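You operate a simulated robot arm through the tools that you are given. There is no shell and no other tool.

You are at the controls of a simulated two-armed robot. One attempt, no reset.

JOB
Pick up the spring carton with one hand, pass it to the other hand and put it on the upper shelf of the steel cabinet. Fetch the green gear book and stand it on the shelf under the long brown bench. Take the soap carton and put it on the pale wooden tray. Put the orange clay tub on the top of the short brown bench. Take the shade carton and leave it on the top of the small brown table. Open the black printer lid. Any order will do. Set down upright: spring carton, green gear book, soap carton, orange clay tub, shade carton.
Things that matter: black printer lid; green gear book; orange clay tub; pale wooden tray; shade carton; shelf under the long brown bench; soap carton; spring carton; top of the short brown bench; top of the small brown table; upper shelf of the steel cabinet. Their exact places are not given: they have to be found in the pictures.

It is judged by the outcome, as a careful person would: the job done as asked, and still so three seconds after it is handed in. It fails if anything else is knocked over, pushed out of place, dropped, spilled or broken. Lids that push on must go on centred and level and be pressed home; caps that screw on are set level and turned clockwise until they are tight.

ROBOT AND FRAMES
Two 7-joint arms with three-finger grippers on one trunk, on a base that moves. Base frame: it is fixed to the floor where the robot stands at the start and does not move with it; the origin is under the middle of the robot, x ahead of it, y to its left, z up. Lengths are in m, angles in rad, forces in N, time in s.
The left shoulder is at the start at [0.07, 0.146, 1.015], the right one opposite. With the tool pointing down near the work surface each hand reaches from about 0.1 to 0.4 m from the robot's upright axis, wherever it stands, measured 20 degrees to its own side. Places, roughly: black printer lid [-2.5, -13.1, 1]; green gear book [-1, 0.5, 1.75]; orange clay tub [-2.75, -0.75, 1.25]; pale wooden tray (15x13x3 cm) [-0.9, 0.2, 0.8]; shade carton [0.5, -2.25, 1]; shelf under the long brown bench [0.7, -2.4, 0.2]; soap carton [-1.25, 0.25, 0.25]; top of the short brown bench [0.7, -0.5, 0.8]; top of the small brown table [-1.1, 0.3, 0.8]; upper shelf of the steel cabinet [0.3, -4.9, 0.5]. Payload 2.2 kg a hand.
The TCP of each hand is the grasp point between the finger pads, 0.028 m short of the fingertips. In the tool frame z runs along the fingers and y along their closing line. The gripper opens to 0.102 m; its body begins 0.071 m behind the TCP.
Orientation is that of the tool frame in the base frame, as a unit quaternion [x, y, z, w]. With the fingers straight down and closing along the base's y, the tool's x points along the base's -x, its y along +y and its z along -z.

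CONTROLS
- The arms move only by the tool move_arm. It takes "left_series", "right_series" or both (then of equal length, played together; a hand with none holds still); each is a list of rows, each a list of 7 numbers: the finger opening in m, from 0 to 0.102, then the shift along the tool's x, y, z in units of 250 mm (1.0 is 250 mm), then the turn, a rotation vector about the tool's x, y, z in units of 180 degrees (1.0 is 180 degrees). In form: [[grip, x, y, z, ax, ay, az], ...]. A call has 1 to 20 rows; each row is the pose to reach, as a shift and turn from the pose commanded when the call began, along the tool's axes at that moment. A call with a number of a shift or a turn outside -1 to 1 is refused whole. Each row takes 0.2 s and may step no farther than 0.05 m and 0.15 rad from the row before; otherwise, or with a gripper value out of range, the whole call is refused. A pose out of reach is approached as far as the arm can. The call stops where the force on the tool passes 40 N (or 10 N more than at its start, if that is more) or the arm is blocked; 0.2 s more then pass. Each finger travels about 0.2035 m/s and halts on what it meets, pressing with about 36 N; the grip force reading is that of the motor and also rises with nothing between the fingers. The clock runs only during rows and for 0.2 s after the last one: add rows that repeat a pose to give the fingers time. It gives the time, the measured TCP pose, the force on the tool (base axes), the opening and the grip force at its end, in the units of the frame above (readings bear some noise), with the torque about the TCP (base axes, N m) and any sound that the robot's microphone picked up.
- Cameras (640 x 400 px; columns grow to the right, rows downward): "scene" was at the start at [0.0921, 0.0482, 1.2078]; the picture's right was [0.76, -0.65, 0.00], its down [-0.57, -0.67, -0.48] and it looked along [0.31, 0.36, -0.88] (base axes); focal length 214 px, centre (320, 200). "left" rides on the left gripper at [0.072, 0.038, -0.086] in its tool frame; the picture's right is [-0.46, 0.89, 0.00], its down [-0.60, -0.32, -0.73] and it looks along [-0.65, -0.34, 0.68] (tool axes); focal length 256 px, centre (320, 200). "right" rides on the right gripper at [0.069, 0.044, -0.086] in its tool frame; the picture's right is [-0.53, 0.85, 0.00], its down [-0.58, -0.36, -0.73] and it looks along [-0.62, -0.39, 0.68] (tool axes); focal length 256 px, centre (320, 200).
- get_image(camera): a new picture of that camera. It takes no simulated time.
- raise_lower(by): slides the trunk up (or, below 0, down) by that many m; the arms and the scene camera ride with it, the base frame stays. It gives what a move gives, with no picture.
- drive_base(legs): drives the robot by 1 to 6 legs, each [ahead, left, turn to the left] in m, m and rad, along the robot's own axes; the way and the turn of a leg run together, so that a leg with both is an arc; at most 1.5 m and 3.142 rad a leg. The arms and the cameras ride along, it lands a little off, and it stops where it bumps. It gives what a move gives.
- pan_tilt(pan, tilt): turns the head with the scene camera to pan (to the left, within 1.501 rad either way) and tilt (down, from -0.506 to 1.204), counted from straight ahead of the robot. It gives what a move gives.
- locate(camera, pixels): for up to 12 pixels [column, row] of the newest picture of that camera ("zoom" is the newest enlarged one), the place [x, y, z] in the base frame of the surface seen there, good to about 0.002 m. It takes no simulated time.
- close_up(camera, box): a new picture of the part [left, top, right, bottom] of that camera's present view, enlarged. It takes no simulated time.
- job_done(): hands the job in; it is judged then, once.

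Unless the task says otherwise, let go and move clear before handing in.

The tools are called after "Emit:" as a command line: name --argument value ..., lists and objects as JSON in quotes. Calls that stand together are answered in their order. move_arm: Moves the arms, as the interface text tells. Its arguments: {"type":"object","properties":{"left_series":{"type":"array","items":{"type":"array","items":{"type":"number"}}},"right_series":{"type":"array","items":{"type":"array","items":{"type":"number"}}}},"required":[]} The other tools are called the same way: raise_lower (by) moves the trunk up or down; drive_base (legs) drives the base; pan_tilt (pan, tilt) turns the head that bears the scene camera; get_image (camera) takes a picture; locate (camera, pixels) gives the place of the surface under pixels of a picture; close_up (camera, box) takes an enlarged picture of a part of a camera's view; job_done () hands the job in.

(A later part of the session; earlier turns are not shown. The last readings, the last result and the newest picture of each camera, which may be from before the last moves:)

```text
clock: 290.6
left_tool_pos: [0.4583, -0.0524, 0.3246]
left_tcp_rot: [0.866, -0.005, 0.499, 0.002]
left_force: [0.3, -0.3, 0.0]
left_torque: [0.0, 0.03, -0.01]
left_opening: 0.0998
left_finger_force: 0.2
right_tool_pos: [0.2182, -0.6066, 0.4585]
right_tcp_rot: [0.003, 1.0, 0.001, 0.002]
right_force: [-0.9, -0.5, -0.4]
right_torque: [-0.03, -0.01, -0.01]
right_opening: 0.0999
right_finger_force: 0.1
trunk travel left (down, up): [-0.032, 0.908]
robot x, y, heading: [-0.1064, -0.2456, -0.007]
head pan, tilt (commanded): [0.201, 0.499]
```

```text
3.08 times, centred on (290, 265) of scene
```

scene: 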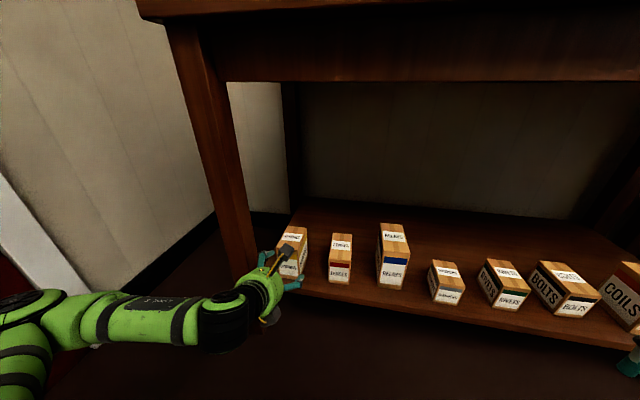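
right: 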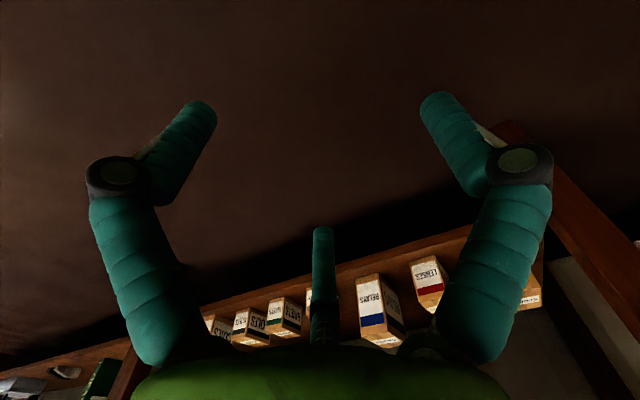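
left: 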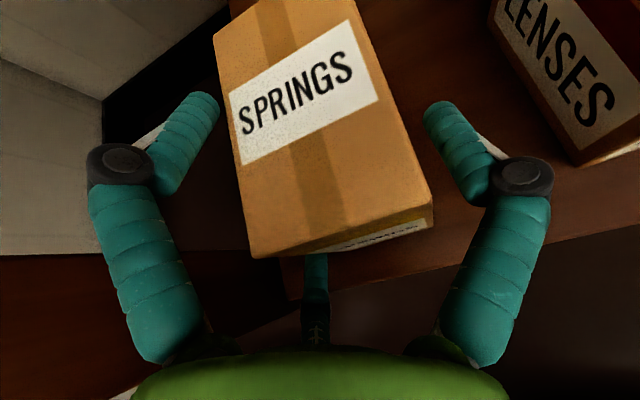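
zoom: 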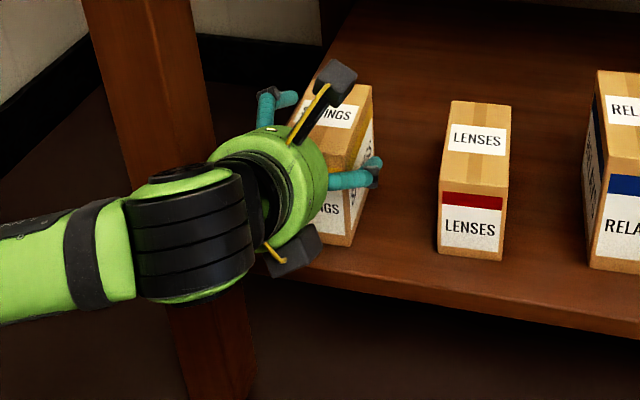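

Straddled, no contact forces. Close and lift 3 cm.

Emit:
move_arm --left_series '[[0.085, 0, 0, 0, 0, 0, 0], [0.065, 0, 0, 0, 0, 0, 0], [0.05, 0, 0, 0, 0, 0, 0], [0.05, 0, 0, 0, 0, 0, 0], [0.05, 0, 0, 0, 0, 0, 0]]'

Emit:
move_arm --left_series '[[0.05, 0.0346, 0, -0.02, 0, 0, 0], [0.05, 0.0693, 0, -0.04, 0, 0, 0], [0.05, 0.104, 0, -0.06, 0, 0, 0], [0.05, 0.121, 0, -0.07, 0, 0, 0]]'

Emit:
get_image --camera "left"

Emit:
close_up --camera "scene" --box '[210, 200, 370, 330]'

```text
clock: 291.8
left_tool_pos: [0.4578, -0.053, 0.3256]
left_tcp_rot: [0.867, -0.004, 0.499, 0.001]
left_force: [0.5, -0.3, 2.2]
left_torque: [-0.21, 0.0, 0.03]
left_opening: 0.0833
left_finger_force: 36.2
right_tool_pos: [0.2187, -0.606, 0.4585]
right_tcp_rot: [0.003, 1.0, 0.001, 0.001]
right_force: [0.5, 0.5, 0.5]
right_torque: [-0.02, 0.0, 0.03]
right_opening: 0.1003
right_finger_force: 0.1
trunk travel left (down, up): [-0.032, 0.908]
robot x, y, heading: [-0.1058, -0.2487, -0.016]
head pan, tilt (commanded): [0.201, 0.499]
```

```text
clock: 292.8
left_tool_pos: [0.4606, -0.0538, 0.3595]
left_tcp_rot: [0.867, -0.003, 0.498, 0.0]
left_force: [0.7, -0.3, -1.3]
left_torque: [0.02, 0.0, 0.0]
left_opening: 0.0833
left_finger_force: 36.2
right_tool_pos: [0.2192, -0.6076, 0.4582]
right_tcp_rot: [0.004, 1.0, 0.001, 0.002]
right_force: [0.3, 0.5, 0.4]
right_torque: [0.03, 0.02, 0.01]
right_opening: 0.1001
right_finger_force: 0.0
trunk travel left (down, up): [-0.032, 0.908]
robot x, y, heading: [-0.1036, -0.2469, -0.007]
head pan, tilt (commanded): [0.201, 0.499]
```

```text
taken
```

left: 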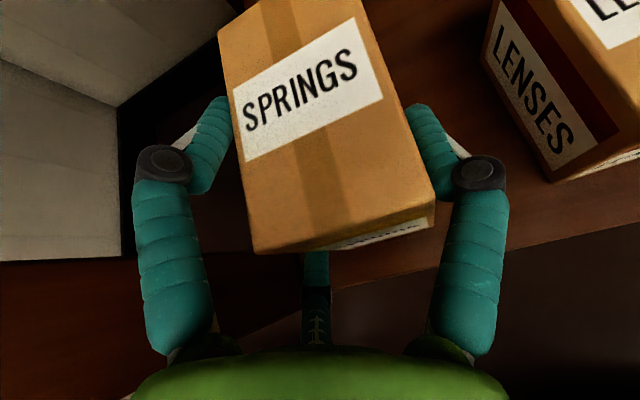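

```text
3.08 times, centred on (290, 265) of scene
```

zoom: 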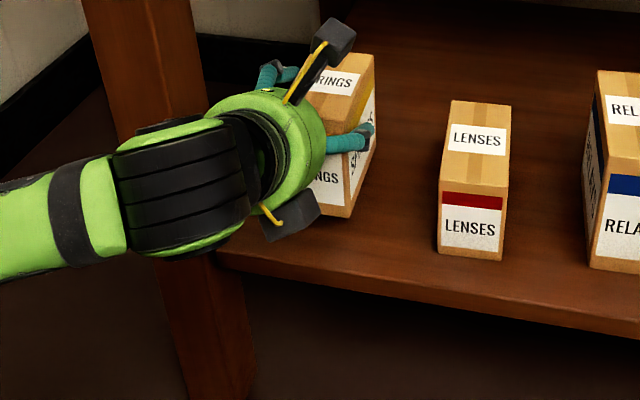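

SPRINGS is held (≈1.3 N). Back away, move to open floor and raise the trunk for the hand-over.

Emit:
drive_base --legs '[[-0.5, 0, 0], [0, -0.7, 0]]'

Emit:
raise_lower --by 0.4

Emit:
raise_lower --by 0.1

Emit:
pan_tilt --pan 0 --tilt 0.7

Emit:
get_image --camera "scene"

```text
clock: 299.1
left_tool_pos: [-0.0399, -0.7494, 0.3615]
left_tcp_rot: [0.867, -0.006, 0.498, 0.002]
left_force: [-0.4, 0.2, -1.6]
left_torque: [0.03, 0.04, 0.01]
left_opening: 0.0833
left_finger_force: 35.8
right_tool_pos: [-0.2871, -1.3019, 0.4605]
right_tcp_rot: [0.008, 1.0, 0.001, 0.002]
right_force: [-0.1, 0.2, 0.3]
right_torque: [-0.01, 0.0, -0.02]
right_opening: 0.1002
right_finger_force: 0.1
trunk travel left (down, up): [-0.032, 0.908]
robot x, y, heading: [-0.6103, -0.94, -0.013]
head pan, tilt (commanded): [0.201, 0.499]
```

```text
clock: 302.9
left_tool_pos: [-0.0419, -0.7499, 0.7597]
left_tcp_rot: [0.867, -0.008, 0.499, 0.003]
left_force: [-0.1, 0.1, -1.1]
left_torque: [0.02, 0.03, 0.01]
left_opening: 0.0833
left_finger_force: 35.9
right_tool_pos: [-0.2864, -1.3015, 0.8582]
right_tcp_rot: [0.007, 1.0, 0.001, 0.001]
right_force: [0.5, 0.1, -1.1]
right_torque: [-0.01, 0.0, -0.01]
right_opening: 0.0999
right_finger_force: 0.0
trunk travel left (down, up): [-0.432, 0.508]
robot x, y, heading: [-0.6091, -0.937, -0.016]
head pan, tilt (commanded): [0.201, 0.499]
```

```text
clock: 304.3
left_tool_pos: [-0.0413, -0.7504, 0.8596]
left_tcp_rot: [0.867, -0.007, 0.498, 0.002]
left_force: [-1.1, -0.3, -1.7]
left_torque: [0.05, 0.02, 0.04]
left_opening: 0.0831
left_finger_force: 36.1
right_tool_pos: [-0.2867, -1.3018, 0.9577]
right_tcp_rot: [0.008, 1.0, 0.0, 0.001]
right_force: [-1.1, 0.0, 0.2]
right_torque: [0.04, 0.02, 0.01]
right_opening: 0.0999
right_finger_force: 0.0
trunk travel left (down, up): [-0.532, 0.408]
robot x, y, heading: [-0.6057, -0.9404, -0.01]
head pan, tilt (commanded): [0.201, 0.499]
```

```text
clock: 305.0
left_tool_pos: [-0.0411, -0.751, 0.86]
left_tcp_rot: [0.867, -0.006, 0.499, 0.002]
left_force: [0.2, 0.8, -1.1]
left_torque: [0.0, 0.03, 0.0]
left_opening: 0.083
left_finger_force: 36.1
right_tool_pos: [-0.2861, -1.3018, 0.9587]
right_tcp_rot: [0.008, 1.0, 0.0, 0.002]
right_force: [0.3, -0.4, -0.7]
right_torque: [0.0, 0.01, -0.01]
right_opening: 0.0999
right_finger_force: 0.0
trunk travel left (down, up): [-0.532, 0.408]
robot x, y, heading: [-0.6118, -0.9416, -0.015]
head pan, tilt (commanded): [0.0, 0.7]
```

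```text
taken
```

scene: 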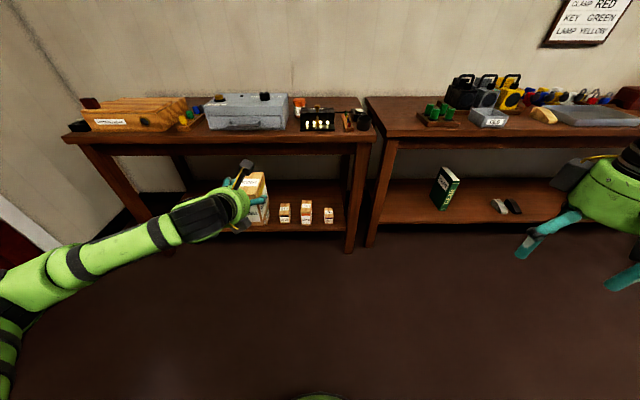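

Open floor here. I'll swing the left hand to point right (yaw −90°) with the carton in front of me, in two stages.

Emit:
move_arm --left_series '[[0.05, -0.02, 0.047, -0.035, -0.0361, 0, 0.0208], [0.05, -0.04, 0.093, -0.069, -0.0722, 0, 0.0417], [0.05, -0.06, 0.14, -0.104, -0.1083, 0, 0.0625], [0.05, -0.08, 0.187, -0.139, -0.1443, 0, 0.0833], [0.05, -0.1, 0.233, -0.173, -0.1804, 0, 0.1042], [0.05, -0.12, 0.28, -0.208, -0.2165, 0, 0.125]]'

Emit:
get_image --camera "scene"

```text
clock: 306.4
left_tool_pos: [-0.0993, -0.8187, 0.8592]
left_tcp_rot: [0.798, -0.338, 0.459, 0.195]
left_force: [-0.3, 0.0, -1.2]
left_torque: [0.03, 0.0, -0.01]
left_opening: 0.0832
left_finger_force: 36.3
right_tool_pos: [-0.287, -1.3009, 0.959]
right_tcp_rot: [0.008, 1.0, 0.001, 0.002]
right_force: [0.1, 0.5, -0.6]
right_torque: [-0.04, 0.02, 0.05]
right_opening: 0.0998
right_finger_force: 0.0
trunk travel left (down, up): [-0.532, 0.408]
robot x, y, heading: [-0.606, -0.9394, -0.015]
head pan, tilt (commanded): [0.0, 0.7]
```

```text
taken
```

scene: 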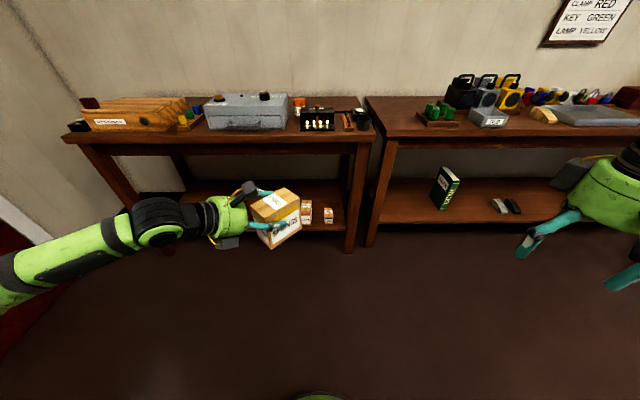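

Emit:
move_arm --left_series '[[0.05, 0.0023, 0.061, 0.0041, -0.0361, 0, 0.0208], [0.05, 0.0047, 0.123, 0.0082, -0.0722, 0, 0.0417], [0.05, 0.007, 0.184, 0.0123, -0.1083, 0, 0.0625], [0.05, 0.0093, 0.245, 0.0164, -0.1443, 0, 0.0833], [0.05, 0.0117, 0.307, 0.0205, -0.1804, 0, 0.1042], [0.05, 0.014, 0.368, 0.0246, -0.2165, 0, 0.125]]'

Emit:
get_image --camera "scene"

Emit:
get_image --camera "left"

```text
clock: 307.8
left_tool_pos: [-0.1215, -0.858, 0.8587]
left_tcp_rot: [0.758, -0.41, 0.441, 0.252]
left_force: [0.9, -0.2, -2.0]
left_torque: [0.06, -0.01, -0.01]
left_opening: 0.0833
left_finger_force: 35.9
left hand out of reach, approached as far as the arm can: row 2, 3, 4, 5, 6
right_tool_pos: [-0.2855, -1.3024, 0.9582]
right_tcp_rot: [0.008, 1.0, 0.0, 0.001]
right_force: [-0.3, 0.8, 0.6]
right_torque: [-0.01, 0.03, 0.0]
right_opening: 0.0998
right_finger_force: 0.1
trunk travel left (down, up): [-0.532, 0.408]
robot x, y, heading: [-0.6087, -0.937, -0.015]
head pan, tilt (commanded): [0.0, 0.7]
```

```text
taken
```

scene: 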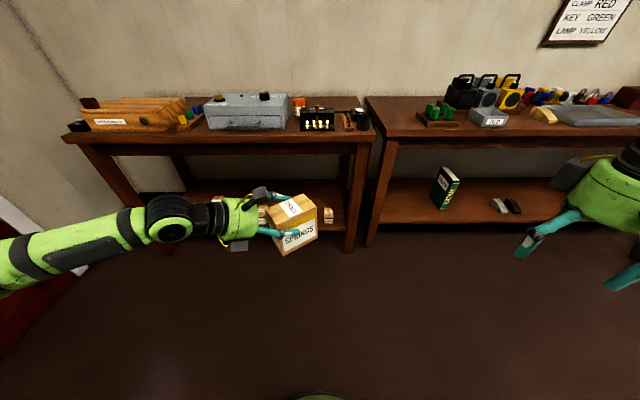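

```text
taken
```

left: 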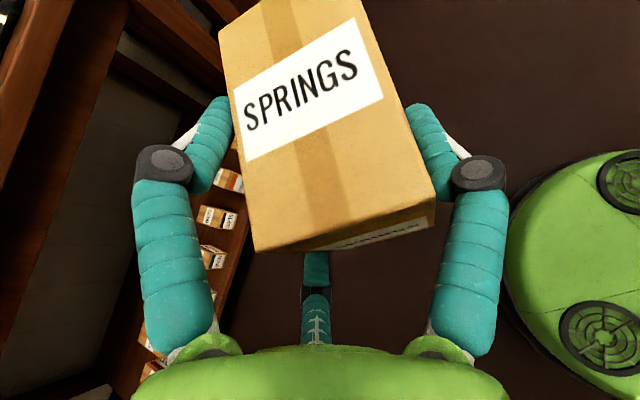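

The left hand stopped at yaw −58°, f 0.49. I'll shift it further left while finishing the yaw, since the limit may be positional.

Emit:
move_arm --left_series '[[0.05, -0.028, -0.035, -0.05, -0.0259, 0, 0.0144], [0.05, -0.055, -0.07, -0.099, -0.0518, 0, 0.0287], [0.05, -0.083, -0.106, -0.149, -0.0778, 0, 0.0431], [0.05, -0.11, -0.141, -0.198, -0.1037, 0, 0.0575], [0.05, -0.138, -0.176, -0.248, -0.1296, 0, 0.0718], [0.05, -0.165, -0.211, -0.297, -0.1555, 0, 0.0862]]'

Emit:
get_image --camera "scene"

```text
clock: 309.2
left_tool_pos: [-0.1194, -0.8562, 0.8603]
left_tcp_rot: [0.758, -0.409, 0.441, 0.251]
left_force: [-0.7, 0.7, -1.5]
left_torque: [0.05, 0.0, -0.01]
left_opening: 0.0832
left_finger_force: 35.8
left hand out of reach, approached as far as the arm can: row 1, 2, 3, 4, 5, 6
right_tool_pos: [-0.286, -1.3014, 0.9571]
right_tcp_rot: [0.008, 1.0, 0.001, 0.002]
right_force: [0.3, -0.2, -0.3]
right_torque: [-0.01, 0.0, 0.0]
right_opening: 0.1
right_finger_force: 0.0
trunk travel left (down, up): [-0.532, 0.408]
robot x, y, heading: [-0.6096, -0.9416, -0.019]
head pan, tilt (commanded): [0.0, 0.7]
```

```text
taken
```

scene: 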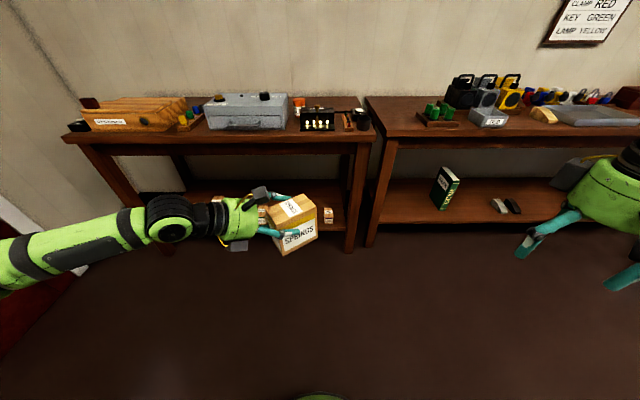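

No motion from that pose, so it's a joint limit. I'll test moving forward with a bit more yaw.

Emit:
move_arm --left_series '[[0.05, 0.0154, -0.051, 0.028, 0, 0, 0], [0.05, 0.031, -0.102, 0.0555, 0, 0, 0], [0.05, 0.046, -0.153, 0.083, -0.0324, 0, 0.018], [0.05, 0.0615, -0.2037, 0.111, -0.0648, 0, 0.0359], [0.05, 0.0615, -0.2037, 0.111, -0.0972, 0, 0.0539]]'

```text
clock: 310.4
left_tool_pos: [-0.0607, -0.8528, 0.8572]
left_tcp_rot: [0.674, -0.534, 0.393, 0.326]
left_force: [0.4, 0.8, -2.0]
left_torque: [0.06, 0.0, -0.02]
left_opening: 0.0831
left_finger_force: 36.5
left hand out of reach, approached as far as the arm can: row 3
right_tool_pos: [-0.2877, -1.3005, 0.9587]
right_tcp_rot: [0.008, 1.0, 0.001, 0.001]
right_force: [0.7, -0.3, -0.5]
right_torque: [-0.01, 0.0, 0.0]
right_opening: 0.1
right_finger_force: 0.0
trunk travel left (down, up): [-0.532, 0.408]
robot x, y, heading: [-0.6077, -0.9435, -0.019]
head pan, tilt (commanded): [0.0, 0.7]
```

Moving forward helped: yaw is now −78°. Finishing to −90°.

Emit:
move_arm --left_series '[[0.05, 0.004, -0.039, 0.0072, -0.02925, 0, 0.016], [0.05, 0.008, -0.078, 0.0144, -0.0585, 0, 0.0319], [0.05, 0.008, -0.078, 0.0144, -0.0585, 0, 0.0319]]'

Emit:
get_image --camera "scene"

Emit:
get_image --camera "left"

```text
clock: 311.2
left_tool_pos: [-0.0407, -0.8548, 0.8589]
left_tcp_rot: [0.613, -0.602, 0.358, 0.366]
left_force: [0.3, -0.6, -1.4]
left_torque: [0.02, 0.0, 0.02]
left_opening: 0.0833
left_finger_force: 35.8
right_tool_pos: [-0.2871, -1.3011, 0.9586]
right_tcp_rot: [0.009, 1.0, 0.0, 0.002]
right_force: [0.1, -0.2, 0.6]
right_torque: [-0.03, 0.0, -0.01]
right_opening: 0.1001
right_finger_force: 0.0
trunk travel left (down, up): [-0.532, 0.408]
robot x, y, heading: [-0.6141, -0.9469, -0.012]
head pan, tilt (commanded): [0.0, 0.7]
```

```text
taken
```

scene: 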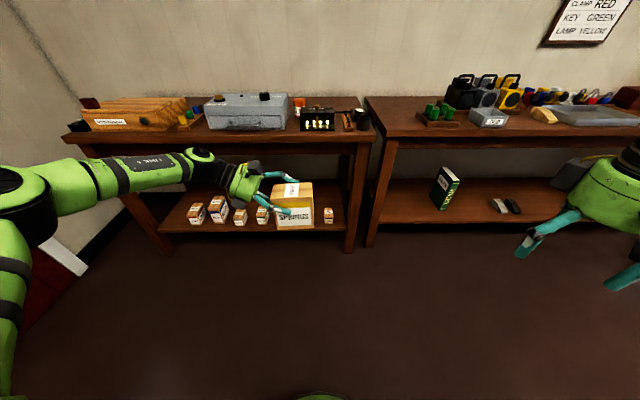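

```text
taken
```

left: 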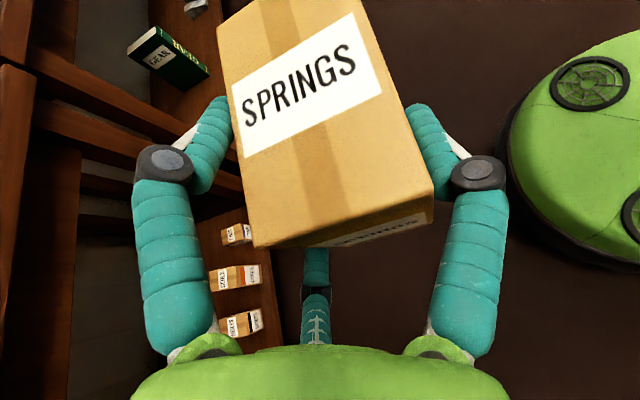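

Now the left hand points right (−y) with the carton level. I'll measure the carton corners from the wrist and head cameras.

Emit:
locate --camera "left" --pixels '[[258, 242], [428, 195], [222, 40], [365, 20], [300, 200], [380, 180], [415, 215], [280, 60]]'

Emit:
close_up --camera "scene" --box '[220, 150, 340, 250]'

Emit:
locate --camera "zoom" --pixels '[[310, 265], [480, 250], [310, 390], [495, 385], [480, 170], [330, 180], [400, 200], [490, 300], [300, 300], [400, 330]]'

```text
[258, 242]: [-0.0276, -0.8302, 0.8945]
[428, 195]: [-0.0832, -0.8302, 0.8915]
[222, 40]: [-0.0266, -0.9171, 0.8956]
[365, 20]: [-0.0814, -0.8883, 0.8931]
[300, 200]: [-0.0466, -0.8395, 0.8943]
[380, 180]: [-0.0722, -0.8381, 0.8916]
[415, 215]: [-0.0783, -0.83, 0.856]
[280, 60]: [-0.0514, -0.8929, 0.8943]
```

```text
4.00 times, centred on (280, 200) of scene
```

zoom: 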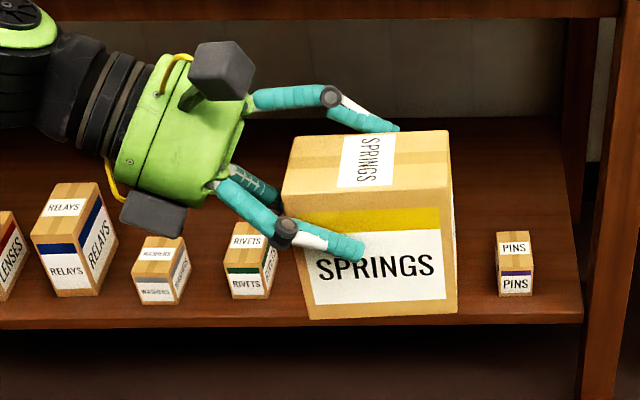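

```text
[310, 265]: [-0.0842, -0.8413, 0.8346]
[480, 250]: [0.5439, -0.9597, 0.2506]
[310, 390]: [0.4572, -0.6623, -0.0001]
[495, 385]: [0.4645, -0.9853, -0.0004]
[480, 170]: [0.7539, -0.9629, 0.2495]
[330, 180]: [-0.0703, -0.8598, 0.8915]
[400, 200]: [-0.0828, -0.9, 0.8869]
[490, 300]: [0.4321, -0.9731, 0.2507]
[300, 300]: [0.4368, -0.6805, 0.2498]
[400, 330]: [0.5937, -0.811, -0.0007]
```

The carton is well placed: x −0.084…−0.0265, far face at y≈−0.930, z 0.784–0.894. I'll move it 5.5 cm further right to be more central between the arms.

Emit:
move_arm --left_series '[[0.05, 0.035, -0.027, 0.0645, 0, 0, 0], [0.05, 0.07, -0.053, 0.129, 0, 0, 0], [0.05, 0.1047, -0.08, 0.1936, 0, 0, 0]]' --right_series '[[0.1, -0.05, 0, 0, 0, 0, -0.0417], [0.1, -0.1, 0, 0, 0, 0, -0.0833], [0.1, -0.15, 0, 0, 0, 0, -0.125]]'

```text
clock: 312.0
left_tool_pos: [-0.0194, -0.9131, 0.8559]
left_tcp_rot: [0.613, -0.602, 0.357, 0.367]
left_force: [-0.5, -0.2, -2.3]
left_torque: [0.02, -0.03, 0.02]
left_opening: 0.083
left_finger_force: 35.7
right_tool_pos: [-0.2489, -1.3036, 0.9579]
right_tcp_rot: [-0.188, 0.982, 0.001, 0.002]
right_force: [-0.2, 0.1, -0.3]
right_torque: [0.0, 0.0, -0.01]
right_opening: 0.1001
right_finger_force: 0.0
trunk travel left (down, up): [-0.532, 0.408]
robot x, y, heading: [-0.6089, -0.9345, -0.014]
head pan, tilt (commanded): [0.0, 0.7]
```

The carton is now centred (l≈0). Completing the right hand's yaw to face left, while keeping clear.

Emit:
move_arm --right_series '[[0.1, -0.041, -0.017, 0, 0, 0, -0.0417], [0.1, -0.082, -0.033, 0, 0, 0, -0.0833], [0.1, -0.124, -0.05, 0, 0, 0, -0.125], [0.1, -0.165, -0.067, 0, 0, 0, -0.1667], [0.1, -0.206, -0.083, 0, 0, 0, -0.2083], [0.1, -0.247, -0.1, 0, 0, 0, -0.25], [0.1, -0.289, -0.117, 0, 0, 0, -0.2917], [0.1, -0.33, -0.133, 0, 0, 0, -0.3333], [0.1, -0.371, -0.15, 0, 0, 0, -0.38]]'

Emit:
get_image --camera "scene"

```text
clock: 314.0
left_tool_pos: [-0.0203, -0.9106, 0.8565]
left_tcp_rot: [0.614, -0.601, 0.357, 0.367]
left_force: [1.0, -0.1, -1.2]
left_torque: [0.04, -0.02, 0.03]
left_opening: 0.0833
left_finger_force: 35.7
right_tool_pos: [-0.15, -1.3028, 0.9583]
right_tcp_rot: [0.708, -0.707, 0.0, -0.001]
right_force: [0.7, -0.5, -0.6]
right_torque: [0.0, 0.0, 0.03]
right_opening: 0.1
right_finger_force: 0.1
trunk travel left (down, up): [-0.532, 0.408]
robot x, y, heading: [-0.6114, -0.941, -0.014]
head pan, tilt (commanded): [0.0, 0.7]
```

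```text
taken
```

scene: 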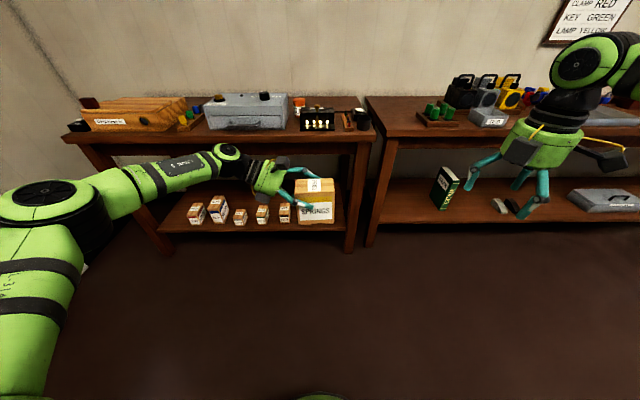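

Right hand yawed correctly. Now pitching it to point left at 30° down, at a pre-grasp 9 cm from the carton's far face.

Emit:
move_arm --right_series '[[0.1, -0.099, -0.058, 0.05, 0, -0.037, 0], [0.1, -0.198, -0.116, 0.1, 0, -0.074, 0], [0.1, -0.297, -0.173, 0.151, 0, -0.111, 0], [0.1, -0.396, -0.231, 0.201, 0, -0.148, 0], [0.1, -0.496, -0.289, 0.251, 0, -0.185, 0], [0.1, -0.595, -0.347, 0.301, 0, -0.222, 0], [0.1, -0.694, -0.404, 0.352, 0, -0.259, 0], [0.1, -0.793, -0.462, 0.402, 0, -0.296, 0], [0.1, -0.892, -0.52, 0.452, 0, -0.333, 0]]'

Emit:
get_image --camera "scene"

Emit:
get_image --camera "right"

```text
clock: 316.0
left_tool_pos: [-0.02, -0.9107, 0.8572]
left_tcp_rot: [0.613, -0.601, 0.358, 0.366]
left_force: [0.0, 0.3, -2.5]
left_torque: [0.02, -0.04, -0.04]
left_opening: 0.0832
left_finger_force: 35.8
right_tool_pos: [-0.1002, -1.0838, 0.9072]
right_tcp_rot: [-0.615, 0.619, 0.34, 0.351]
right_force: [-0.2, -0.1, -0.8]
right_torque: [-0.03, 0.06, -0.02]
right_opening: 0.1
right_finger_force: 0.1
right hand out of reach, approached as far as the arm can: row 8, 9
trunk travel left (down, up): [-0.532, 0.408]
robot x, y, heading: [-0.6077, -0.9391, -0.018]
head pan, tilt (commanded): [0.0, 0.7]
```

```text
taken
```

scene: 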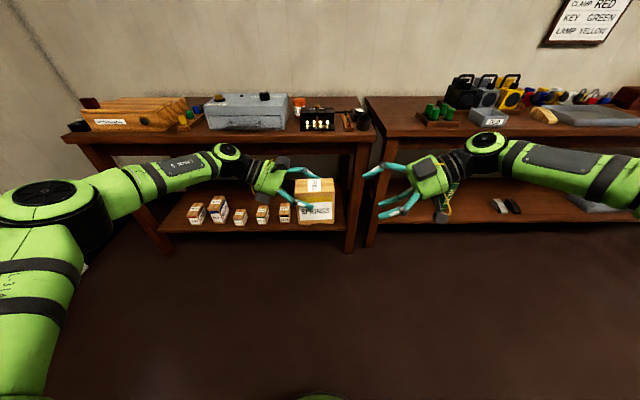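

```text
taken
```

right: 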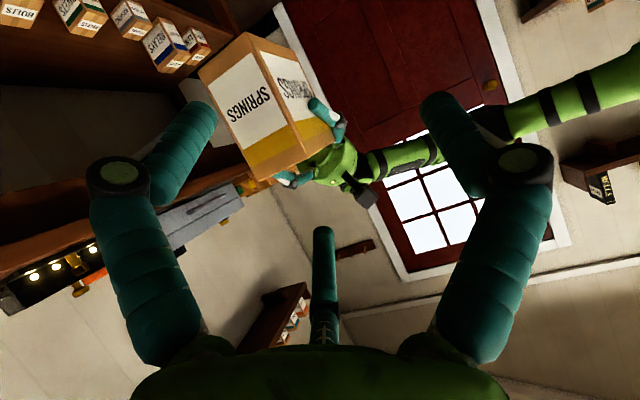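

Mirror pose achieved; it's 8 cm short in x and 6 cm high. Moving to the exact pre-grasp.

Emit:
move_arm --right_series '[[0.1, 0, -0.16, 0, 0, 0, 0], [0.1, 0, -0.32, 0, 0, 0, 0], [0.1, 0.106, -0.32, 0.065, 0, 0, 0], [0.1, 0.2116, -0.32, 0.1297, 0, 0, 0]]'

Emit:
get_image --camera "right"

Emit:
close_up --camera "scene" --box '[220, 120, 460, 260]'

```text
clock: 317.0
left_tool_pos: [-0.02, -0.9111, 0.8575]
left_tcp_rot: [0.614, -0.6, 0.359, 0.367]
left_force: [-0.2, 0.6, -1.9]
left_torque: [0.02, -0.03, 0.0]
left_opening: 0.0832
left_finger_force: 36.1
right_tool_pos: [-0.1012, -1.0856, 0.9056]
right_tcp_rot: [-0.615, 0.619, 0.341, 0.351]
right_force: [-0.5, -0.1, 0.3]
right_torque: [-0.03, 0.02, 0.0]
right_opening: 0.0998
right_finger_force: 0.1
right hand out of reach, approached as far as the arm can: row 1, 2, 3, 4
trunk travel left (down, up): [-0.532, 0.408]
robot x, y, heading: [-0.6122, -0.9368, -0.013]
head pan, tilt (commanded): [0.0, 0.7]
```

```text
taken
```

right: 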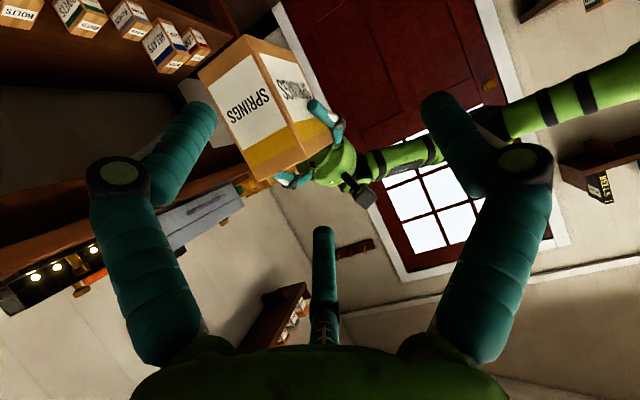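

```text
2.67 times, centred on (340, 190) of scene
```

zoom: 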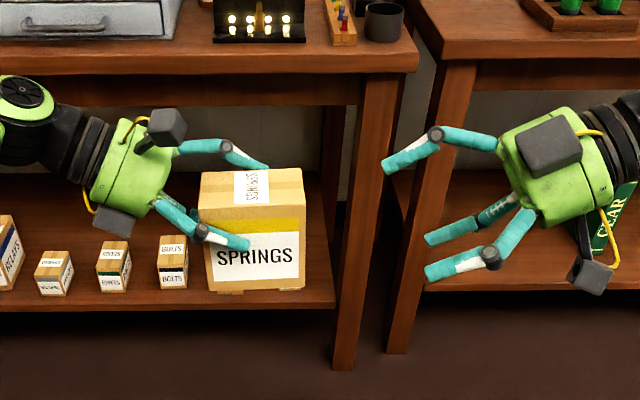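

The right hand is at a joint limit. I'll back its yaw off 30° while moving forward, then re-yaw.

Emit:
move_arm --right_series '[[0.1, 0, -0.04, 0, 0.0284, 0, 0.0174], [0.1, 0, -0.1, 0, 0.0569, 0, 0.0349], [0.1, 0, -0.18, 0, 0.0853, 0, 0.0523], [0.1, 0, -0.26, 0, 0.1138, 0, 0.0698], [0.1, 0, -0.34, 0, 0.1422, 0, 0.0872]]'

```text
clock: 318.2
left_tool_pos: [-0.0199, -0.9114, 0.8564]
left_tcp_rot: [0.614, -0.601, 0.358, 0.366]
left_force: [0.7, 0.0, -1.8]
left_torque: [0.03, -0.02, -0.03]
left_opening: 0.0832
left_finger_force: 36.2
right_tool_pos: [-0.0131, -1.0826, 0.9058]
right_tcp_rot: [-0.43, 0.752, 0.254, 0.431]
right_force: [-1.1, 0.3, -0.1]
right_torque: [0.0, 0.01, -0.04]
right_opening: 0.0998
right_finger_force: 0.1
trunk travel left (down, up): [-0.532, 0.408]
robot x, y, heading: [-0.6083, -0.9374, -0.013]
head pan, tilt (commanded): [0.0, 0.7]
```

Good, now at f≈0.6 with yaw 60°. Lower 6 cm and yaw back toward 90°.

Emit:
move_arm --right_series '[[0.1, 0.104, 0, 0.06, 0, 0, 0], [0.1, 0.208, 0, 0.12, 0, 0, 0], [0.1, 0.208, 0, 0.12, -0.0361, 0, -0.0208], [0.1, 0.208, 0, 0.12, -0.0722, 0, -0.0417], [0.1, 0.208, 0, 0.12, -0.1084, 0, -0.0625], [0.1, 0.208, 0, 0.12, -0.1445, 0, -0.0833]]'

Emit:
get_image --camera "right"

Emit:
close_up --camera "scene" --box '[220, 120, 460, 260]'

```text
clock: 319.6
left_tool_pos: [-0.0201, -0.9107, 0.8572]
left_tcp_rot: [0.614, -0.601, 0.358, 0.365]
left_force: [-1.6, -0.7, -1.9]
left_torque: [0.01, -0.03, 0.02]
left_opening: 0.0832
left_finger_force: 36.1
right_tool_pos: [-0.1004, -1.0873, 0.9101]
right_tcp_rot: [-0.612, 0.621, 0.345, 0.348]
right_force: [0.2, -0.5, 0.6]
right_torque: [0.02, 0.02, -0.03]
right_opening: 0.1
right_finger_force: 0.0
right hand out of reach, approached as far as the arm can: row 2, 3, 4, 5, 6
trunk travel left (down, up): [-0.532, 0.408]
robot x, y, heading: [-0.6112, -0.9375, -0.014]
head pan, tilt (commanded): [0.0, 0.7]
```

```text
taken
```

right: 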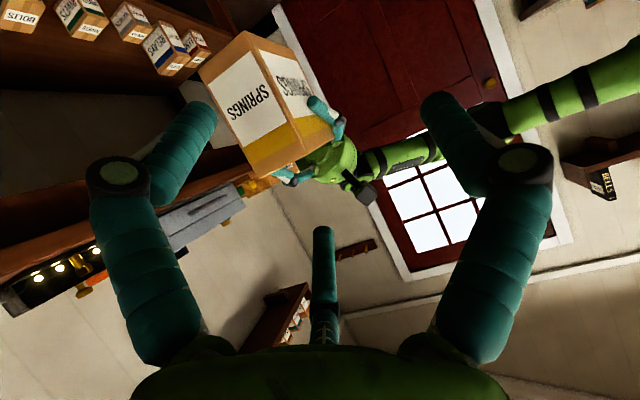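

```text
2.67 times, centred on (340, 190) of scene
```

zoom: 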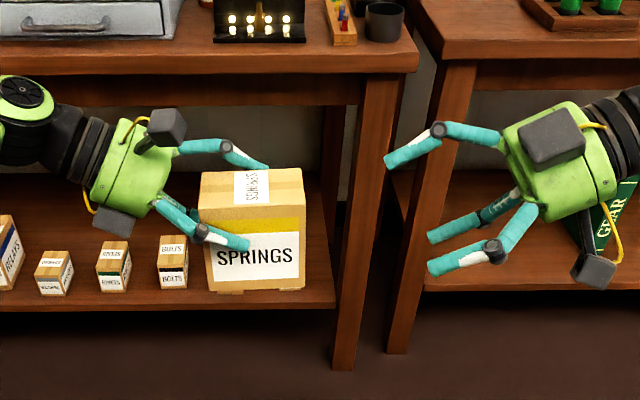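

The limit is the shoulder–wrist distance (~0.48 m), so the meeting point must be closer to me. I'll bring the left hand back 8.5 cm and up 5.5 cm to meet the right hand where it is.

Emit:
move_arm --left_series '[[0.05, 0.0484, 0.085, -0.0262, 0, 0, 0], [0.05, 0.0968, 0.17, -0.0524, 0, 0, 0], [0.05, 0.1452, 0.255, -0.0785, 0, 0, 0], [0.05, 0.1936, 0.34, -0.1047, 0, 0, 0]]'

Emit:
get_image --camera "right"

Emit:
close_up --camera "scene" --box '[220, 120, 460, 280]'

```text
clock: 320.6
left_tool_pos: [-0.1056, -0.9111, 0.9142]
left_tcp_rot: [0.613, -0.601, 0.358, 0.366]
left_force: [-0.4, 0.6, -1.5]
left_torque: [0.02, -0.03, 0.04]
left_opening: 0.0829
left_finger_force: 36.0
right_tool_pos: [-0.1013, -1.0885, 0.9114]
right_tcp_rot: [-0.612, 0.621, 0.345, 0.348]
right_force: [0.3, 0.7, 0.7]
right_torque: [-0.04, -0.02, 0.01]
right_opening: 0.1
right_finger_force: 0.1
trunk travel left (down, up): [-0.532, 0.408]
robot x, y, heading: [-0.6116, -0.9389, -0.019]
head pan, tilt (commanded): [0.0, 0.7]
```

```text
taken
```

right: 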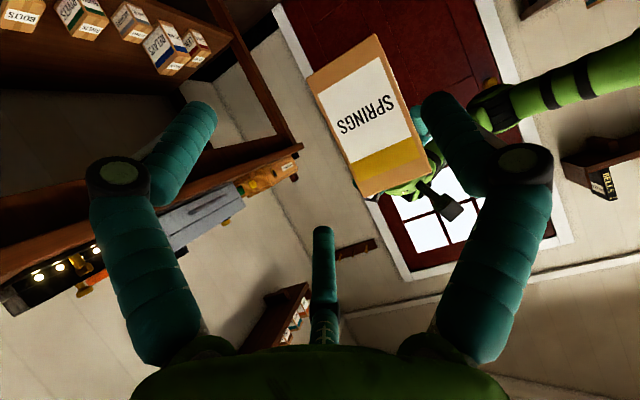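

```text
2.50 times, centred on (340, 200) of scene
```

zoom: 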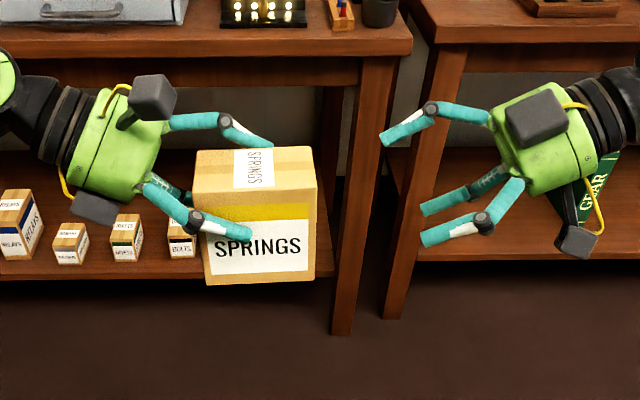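

The hands now line up. I'll measure the carton's far face from the right wrist camera and the head camera.

Emit:
locate --camera "right" --pixels '[[312, 75], [378, 38], [363, 190], [425, 165], [370, 110], [320, 80], [395, 170]]'

Emit:
locate --camera "zoom" --pixels '[[200, 200], [308, 190], [205, 155], [305, 150], [210, 280], [312, 270], [255, 240], [385, 140], [425, 238], [425, 208], [245, 235], [270, 145]]'

```text
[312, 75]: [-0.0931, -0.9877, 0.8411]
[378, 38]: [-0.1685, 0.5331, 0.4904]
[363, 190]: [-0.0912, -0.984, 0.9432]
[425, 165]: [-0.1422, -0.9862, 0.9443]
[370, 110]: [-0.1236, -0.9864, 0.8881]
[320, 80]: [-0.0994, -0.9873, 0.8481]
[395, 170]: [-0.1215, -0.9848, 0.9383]
```

```text
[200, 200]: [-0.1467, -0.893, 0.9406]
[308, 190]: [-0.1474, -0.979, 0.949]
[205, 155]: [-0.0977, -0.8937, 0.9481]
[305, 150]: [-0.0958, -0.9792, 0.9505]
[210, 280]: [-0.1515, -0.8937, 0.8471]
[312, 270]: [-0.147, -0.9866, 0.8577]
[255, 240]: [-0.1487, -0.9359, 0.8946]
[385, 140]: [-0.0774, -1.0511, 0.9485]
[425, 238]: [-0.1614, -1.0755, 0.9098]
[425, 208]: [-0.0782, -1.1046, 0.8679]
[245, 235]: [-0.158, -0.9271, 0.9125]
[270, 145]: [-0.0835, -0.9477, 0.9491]
```

Carton far face y=−0.986, centre x=−0.1195, z 0.838–0.947. I'll align the right hand and slide it onto the far end, leaving a gap to the left fingertips.

Emit:
move_arm --right_series '[[0.102, 0.027, 0.012, 0.0166, 0, 0, 0], [0.102, -0.03, 0.012, 0.11, 0, 0, 0], [0.102, -0.087, 0.012, 0.204, 0, 0, 0], [0.102, -0.144, 0.012, 0.297, 0, 0, 0]]'

Emit:
get_image --camera "right"

Emit:
close_up --camera "scene" --box '[220, 120, 460, 280]'

```text
clock: 321.6
left_tool_pos: [-0.106, -0.9075, 0.911]
left_tcp_rot: [0.614, -0.603, 0.353, 0.366]
left_force: [-9.6, 17.4, -10.5]
left_torque: [0.1, -0.25, -0.31]
left_opening: 0.0831
left_finger_force: 35.9
right_tool_pos: [-0.1144, -1.0096, 0.9149]
right_tcp_rot: [-0.605, 0.619, 0.35, 0.356]
right_force: [9.4, -16.6, 9.2]
right_torque: [0.71, 0.15, -0.83]
right_opening: 0.102
right_finger_force: 0.0
right hand out of reach, approached as far as the arm can: row 1, 2, 3, 4
trunk travel left (down, up): [-0.532, 0.408]
robot x, y, heading: [-0.6089, -0.9407, -0.019]
head pan, tilt (commanded): [0.0, 0.7]
```

```text
taken
```

right: 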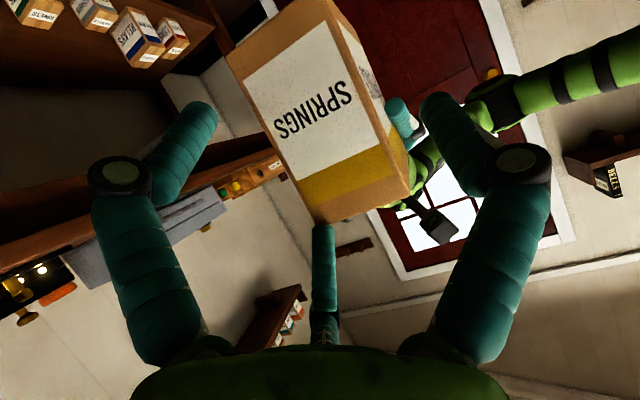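

```text
2.50 times, centred on (340, 200) of scene
```

zoom: 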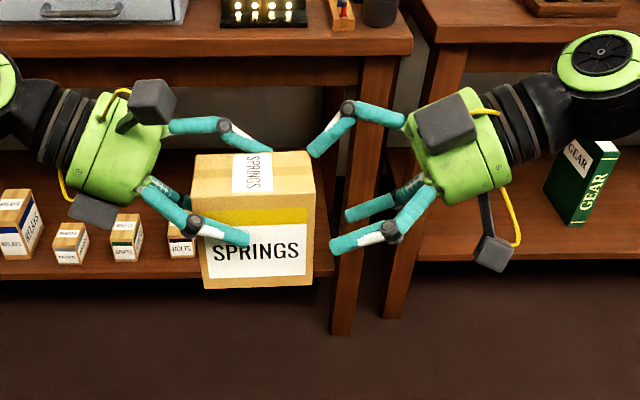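

Contact: the right hand drifted back (reach limit) and touched the carton. I'll retreat it at once and re-check the carton in the left grip.

Emit:
move_arm --right_series '[[0.102, 0.052, 0, -0.085, 0, 0, 0], [0.102, 0.104, 0, -0.171, 0, 0, 0], [0.102, 0.14, 0, -0.23, 0, 0, 0]]'

Emit:
get_image --camera "left"

Emit:
close_up --camera "scene" --box '[220, 120, 460, 280]'

```text
clock: 322.4
left_tool_pos: [-0.1063, -0.912, 0.9145]
left_tcp_rot: [0.613, -0.601, 0.358, 0.366]
left_force: [0.1, -0.9, -1.0]
left_torque: [0.04, -0.03, 0.03]
left_opening: 0.0829
left_finger_force: 36.3
right_tool_pos: [-0.121, -1.0747, 0.9103]
right_tcp_rot: [-0.61, 0.613, 0.359, 0.352]
right_force: [-0.1, -0.1, -0.5]
right_torque: [-0.02, 0.02, 0.0]
right_opening: 0.102
right_finger_force: 0.0
trunk travel left (down, up): [-0.532, 0.408]
robot x, y, heading: [-0.6105, -0.9363, -0.016]
head pan, tilt (commanded): [0.0, 0.7]
```

```text
taken
```

left: 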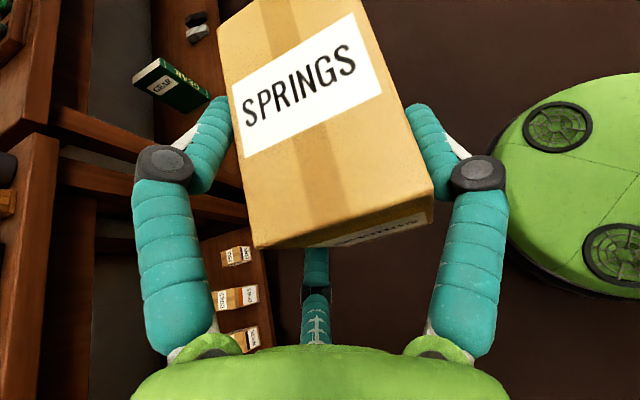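

```text
2.50 times, centred on (340, 200) of scene
```

zoom: 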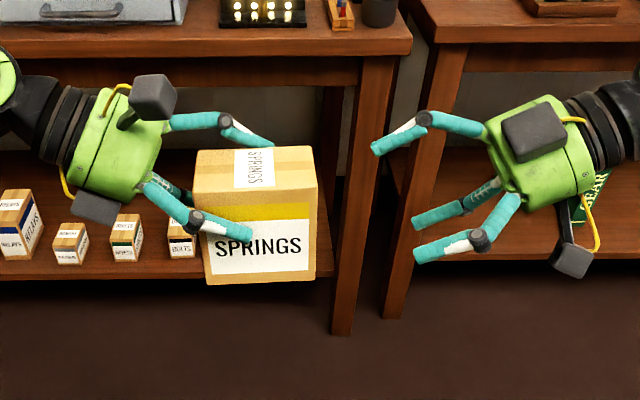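

The carton hasn't moved in the left grip. I'll bring both hands 5–6 cm closer to me, where the right arm has more freedom.

Emit:
move_arm --left_series '[[0.05, 0, 0.08, 0, 0, 0, 0], [0.05, 0, 0.16, 0, 0, 0, 0], [0.05, 0, 0.24, 0, 0, 0, 0], [0.05, 0, 0.24, 0, 0, 0, 0]]' --right_series '[[0.102, 0, 0.06, 0, 0, 0, 0], [0.102, 0, 0.12, 0, 0, 0, 0], [0.102, 0, 0.178, 0, 0, 0, 0], [0.102, 0, 0.178, 0, 0, 0, 0]]'

Emit:
close_up --camera "scene" --box '[220, 120, 460, 300]'

```text
clock: 323.4
left_tool_pos: [-0.1627, -0.911, 0.9138]
left_tcp_rot: [0.614, -0.6, 0.358, 0.366]
left_force: [0.3, -0.6, -0.9]
left_torque: [0.04, -0.02, 0.0]
left_opening: 0.0831
left_finger_force: 35.7
right_tool_pos: [-0.1641, -1.0762, 0.9135]
right_tcp_rot: [-0.61, 0.614, 0.358, 0.351]
right_force: [-0.2, 0.5, 0.2]
right_torque: [0.03, 0.0, -0.02]
right_opening: 0.102
right_finger_force: 0.0
trunk travel left (down, up): [-0.532, 0.408]
robot x, y, heading: [-0.6099, -0.9395, -0.016]
head pan, tilt (commanded): [0.0, 0.7]
```

```text
2.22 times, centred on (340, 210) of scene
```

zoom: 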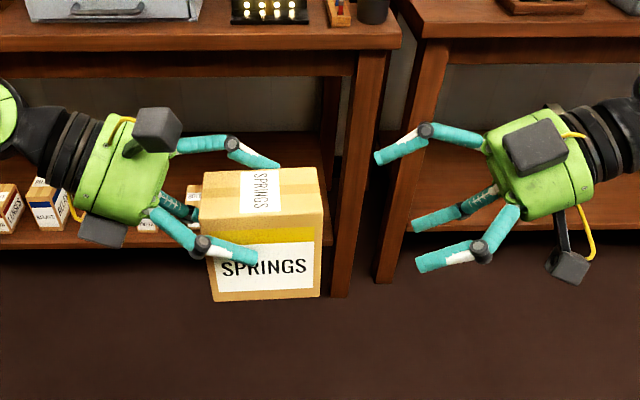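

Emit:
move_arm --right_series '[[0.102, 0.028, 0, 0.016, 0, 0, 0], [0.102, -0.012, 0, 0.0855, 0, 0, 0], [0.102, -0.051, 0, 0.155, 0, 0, 0]]'

Emit:
get_image --camera "right"

```text
clock: 324.2
left_tool_pos: [-0.1634, -0.9105, 0.9148]
left_tcp_rot: [0.614, -0.601, 0.358, 0.366]
left_force: [0.4, 0.7, -0.6]
left_torque: [0.06, -0.05, 0.02]
left_opening: 0.083
left_finger_force: 36.4
right_tool_pos: [-0.166, -1.0353, 0.9053]
right_tcp_rot: [-0.61, 0.614, 0.358, 0.351]
right_force: [-0.9, 0.3, -0.7]
right_torque: [0.03, -0.01, 0.0]
right_opening: 0.1018
right_finger_force: 0.0
trunk travel left (down, up): [-0.532, 0.408]
robot x, y, heading: [-0.6056, -0.939, -0.019]
head pan, tilt (commanded): [0.0, 0.7]
```

```text
taken
```

right: 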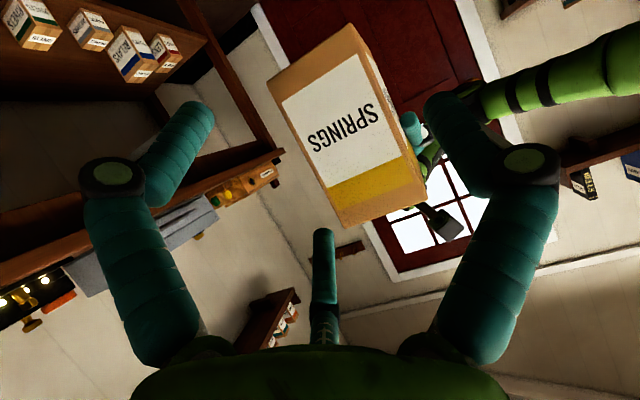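

Tracking well now. Measuring the far face relative to the right TCP.

Emit:
locate --camera "right" --pixels '[[275, 88], [345, 35], [343, 220], [395, 200], [408, 180], [350, 130], [310, 150], [385, 130]]'

Emit:
close_up --camera "scene" --box '[240, 140, 420, 280]'

Emit:
locate --camera "zoom" --pixels '[[118, 270], [275, 265], [125, 185], [270, 175], [130, 385], [275, 375], [180, 300]]'

```text
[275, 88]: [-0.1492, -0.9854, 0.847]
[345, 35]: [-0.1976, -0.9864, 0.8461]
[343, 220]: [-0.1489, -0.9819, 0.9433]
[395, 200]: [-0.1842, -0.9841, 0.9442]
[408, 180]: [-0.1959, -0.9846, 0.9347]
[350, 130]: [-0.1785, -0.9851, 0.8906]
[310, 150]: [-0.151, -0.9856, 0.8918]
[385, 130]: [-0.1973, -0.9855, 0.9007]
```

```text
2.86 times, centred on (330, 210) of scene
```

zoom: 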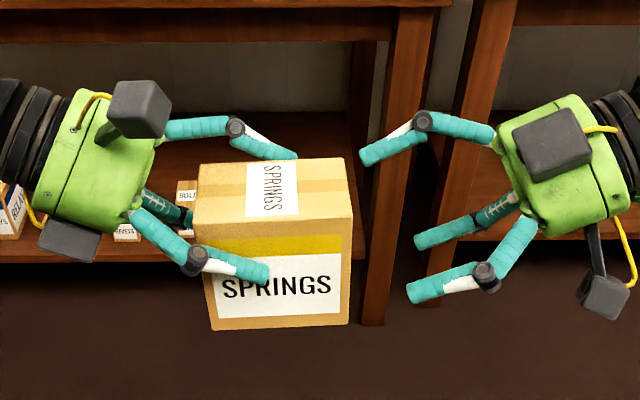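

```text
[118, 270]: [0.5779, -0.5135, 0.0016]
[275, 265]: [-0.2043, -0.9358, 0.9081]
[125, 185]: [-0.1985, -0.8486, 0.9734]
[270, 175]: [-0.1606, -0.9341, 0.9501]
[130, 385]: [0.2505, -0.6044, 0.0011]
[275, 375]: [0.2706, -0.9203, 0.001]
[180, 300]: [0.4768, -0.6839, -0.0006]
```

Shift 5 mm forward and slide left 57 mm, in two parts with a check.

Emit:
move_arm --right_series '[[0.102, 0, -0.02, 0, 0, 0, 0], [0.102, -0.03, -0.02, 0.052, 0, 0, 0], [0.102, -0.06, -0.02, 0.104, 0, 0, 0]]'

Emit:
get_image --camera "right"

Emit:
close_up --camera "scene" --box '[240, 140, 420, 280]'

```text
clock: 325.0
left_tool_pos: [-0.1631, -0.9099, 0.9155]
left_tcp_rot: [0.614, -0.6, 0.358, 0.366]
left_force: [0.7, 0.3, -1.7]
left_torque: [0.07, -0.04, -0.03]
left_opening: 0.083
left_finger_force: 36.3
right_tool_pos: [-0.1605, -1.0048, 0.9057]
right_tcp_rot: [-0.609, 0.614, 0.358, 0.352]
right_force: [0.1, -0.3, -0.3]
right_torque: [0.02, 0.03, 0.02]
right_opening: 0.102
right_finger_force: 0.0
trunk travel left (down, up): [-0.532, 0.408]
robot x, y, heading: [-0.6072, -0.9411, -0.021]
head pan, tilt (commanded): [0.0, 0.7]
```

```text
taken
```

right: 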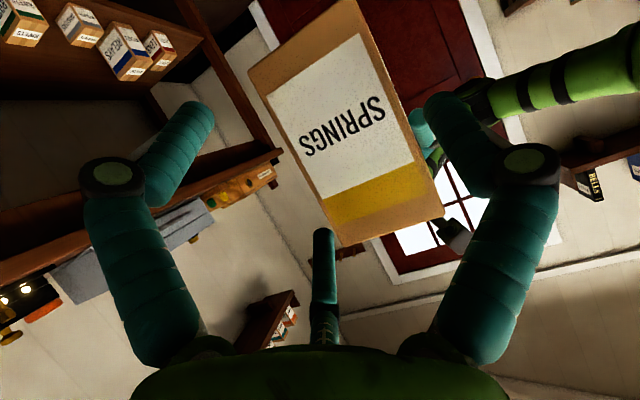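

```text
2.86 times, centred on (330, 210) of scene
```

zoom: 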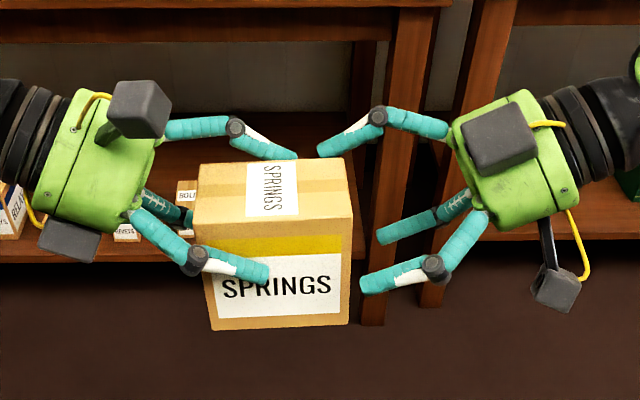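

Fingers are passing either side. Final 26 mm, then check forces before closing.

Emit:
move_arm --right_series '[[0.102, -0.0263, 0, 0.046, 0, 0, 0], [0.102, -0.0526, 0, 0.092, 0, 0, 0]]'

Emit:
get_image --camera "right"

Emit:
close_up --camera "scene" --box '[240, 140, 420, 280]'

```text
clock: 325.6
left_tool_pos: [-0.1623, -0.9088, 0.9115]
left_tcp_rot: [0.617, -0.601, 0.354, 0.364]
left_force: [-9.6, 26.5, -10.6]
left_torque: [-0.5, 0.04, 0.21]
left_opening: 0.0833
left_finger_force: 36.3
right_tool_pos: [-0.1561, -0.9803, 0.9075]
right_tcp_rot: [-0.605, 0.616, 0.355, 0.357]
right_force: [8.9, -27.4, 8.2]
right_torque: [1.28, 0.09, -0.7]
right_opening: 0.1022
right_finger_force: 0.1
trunk travel left (down, up): [-0.532, 0.408]
robot x, y, heading: [-0.6088, -0.9361, -0.014]
head pan, tilt (commanded): [0.0, 0.7]
```

```text
taken
```

right: 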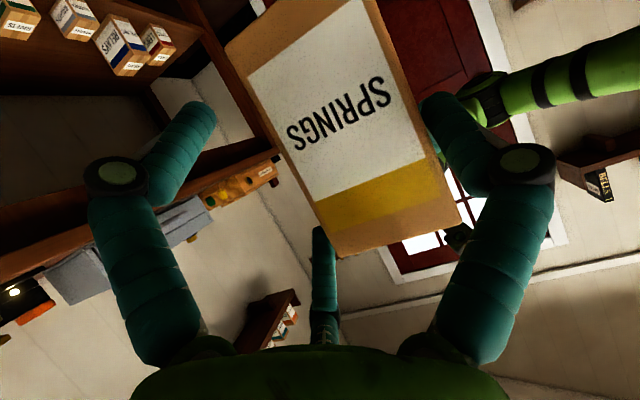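

```text
2.86 times, centred on (330, 210) of scene
```

zoom: 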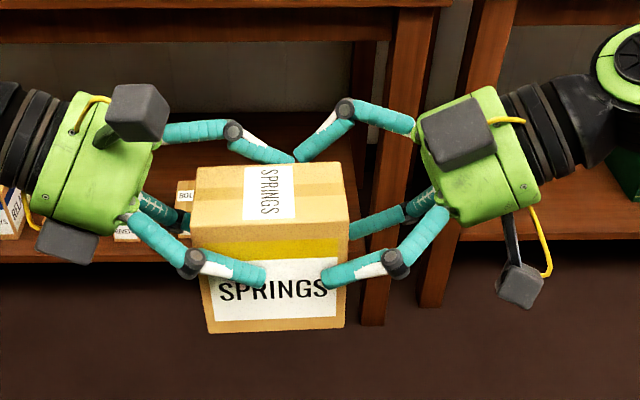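

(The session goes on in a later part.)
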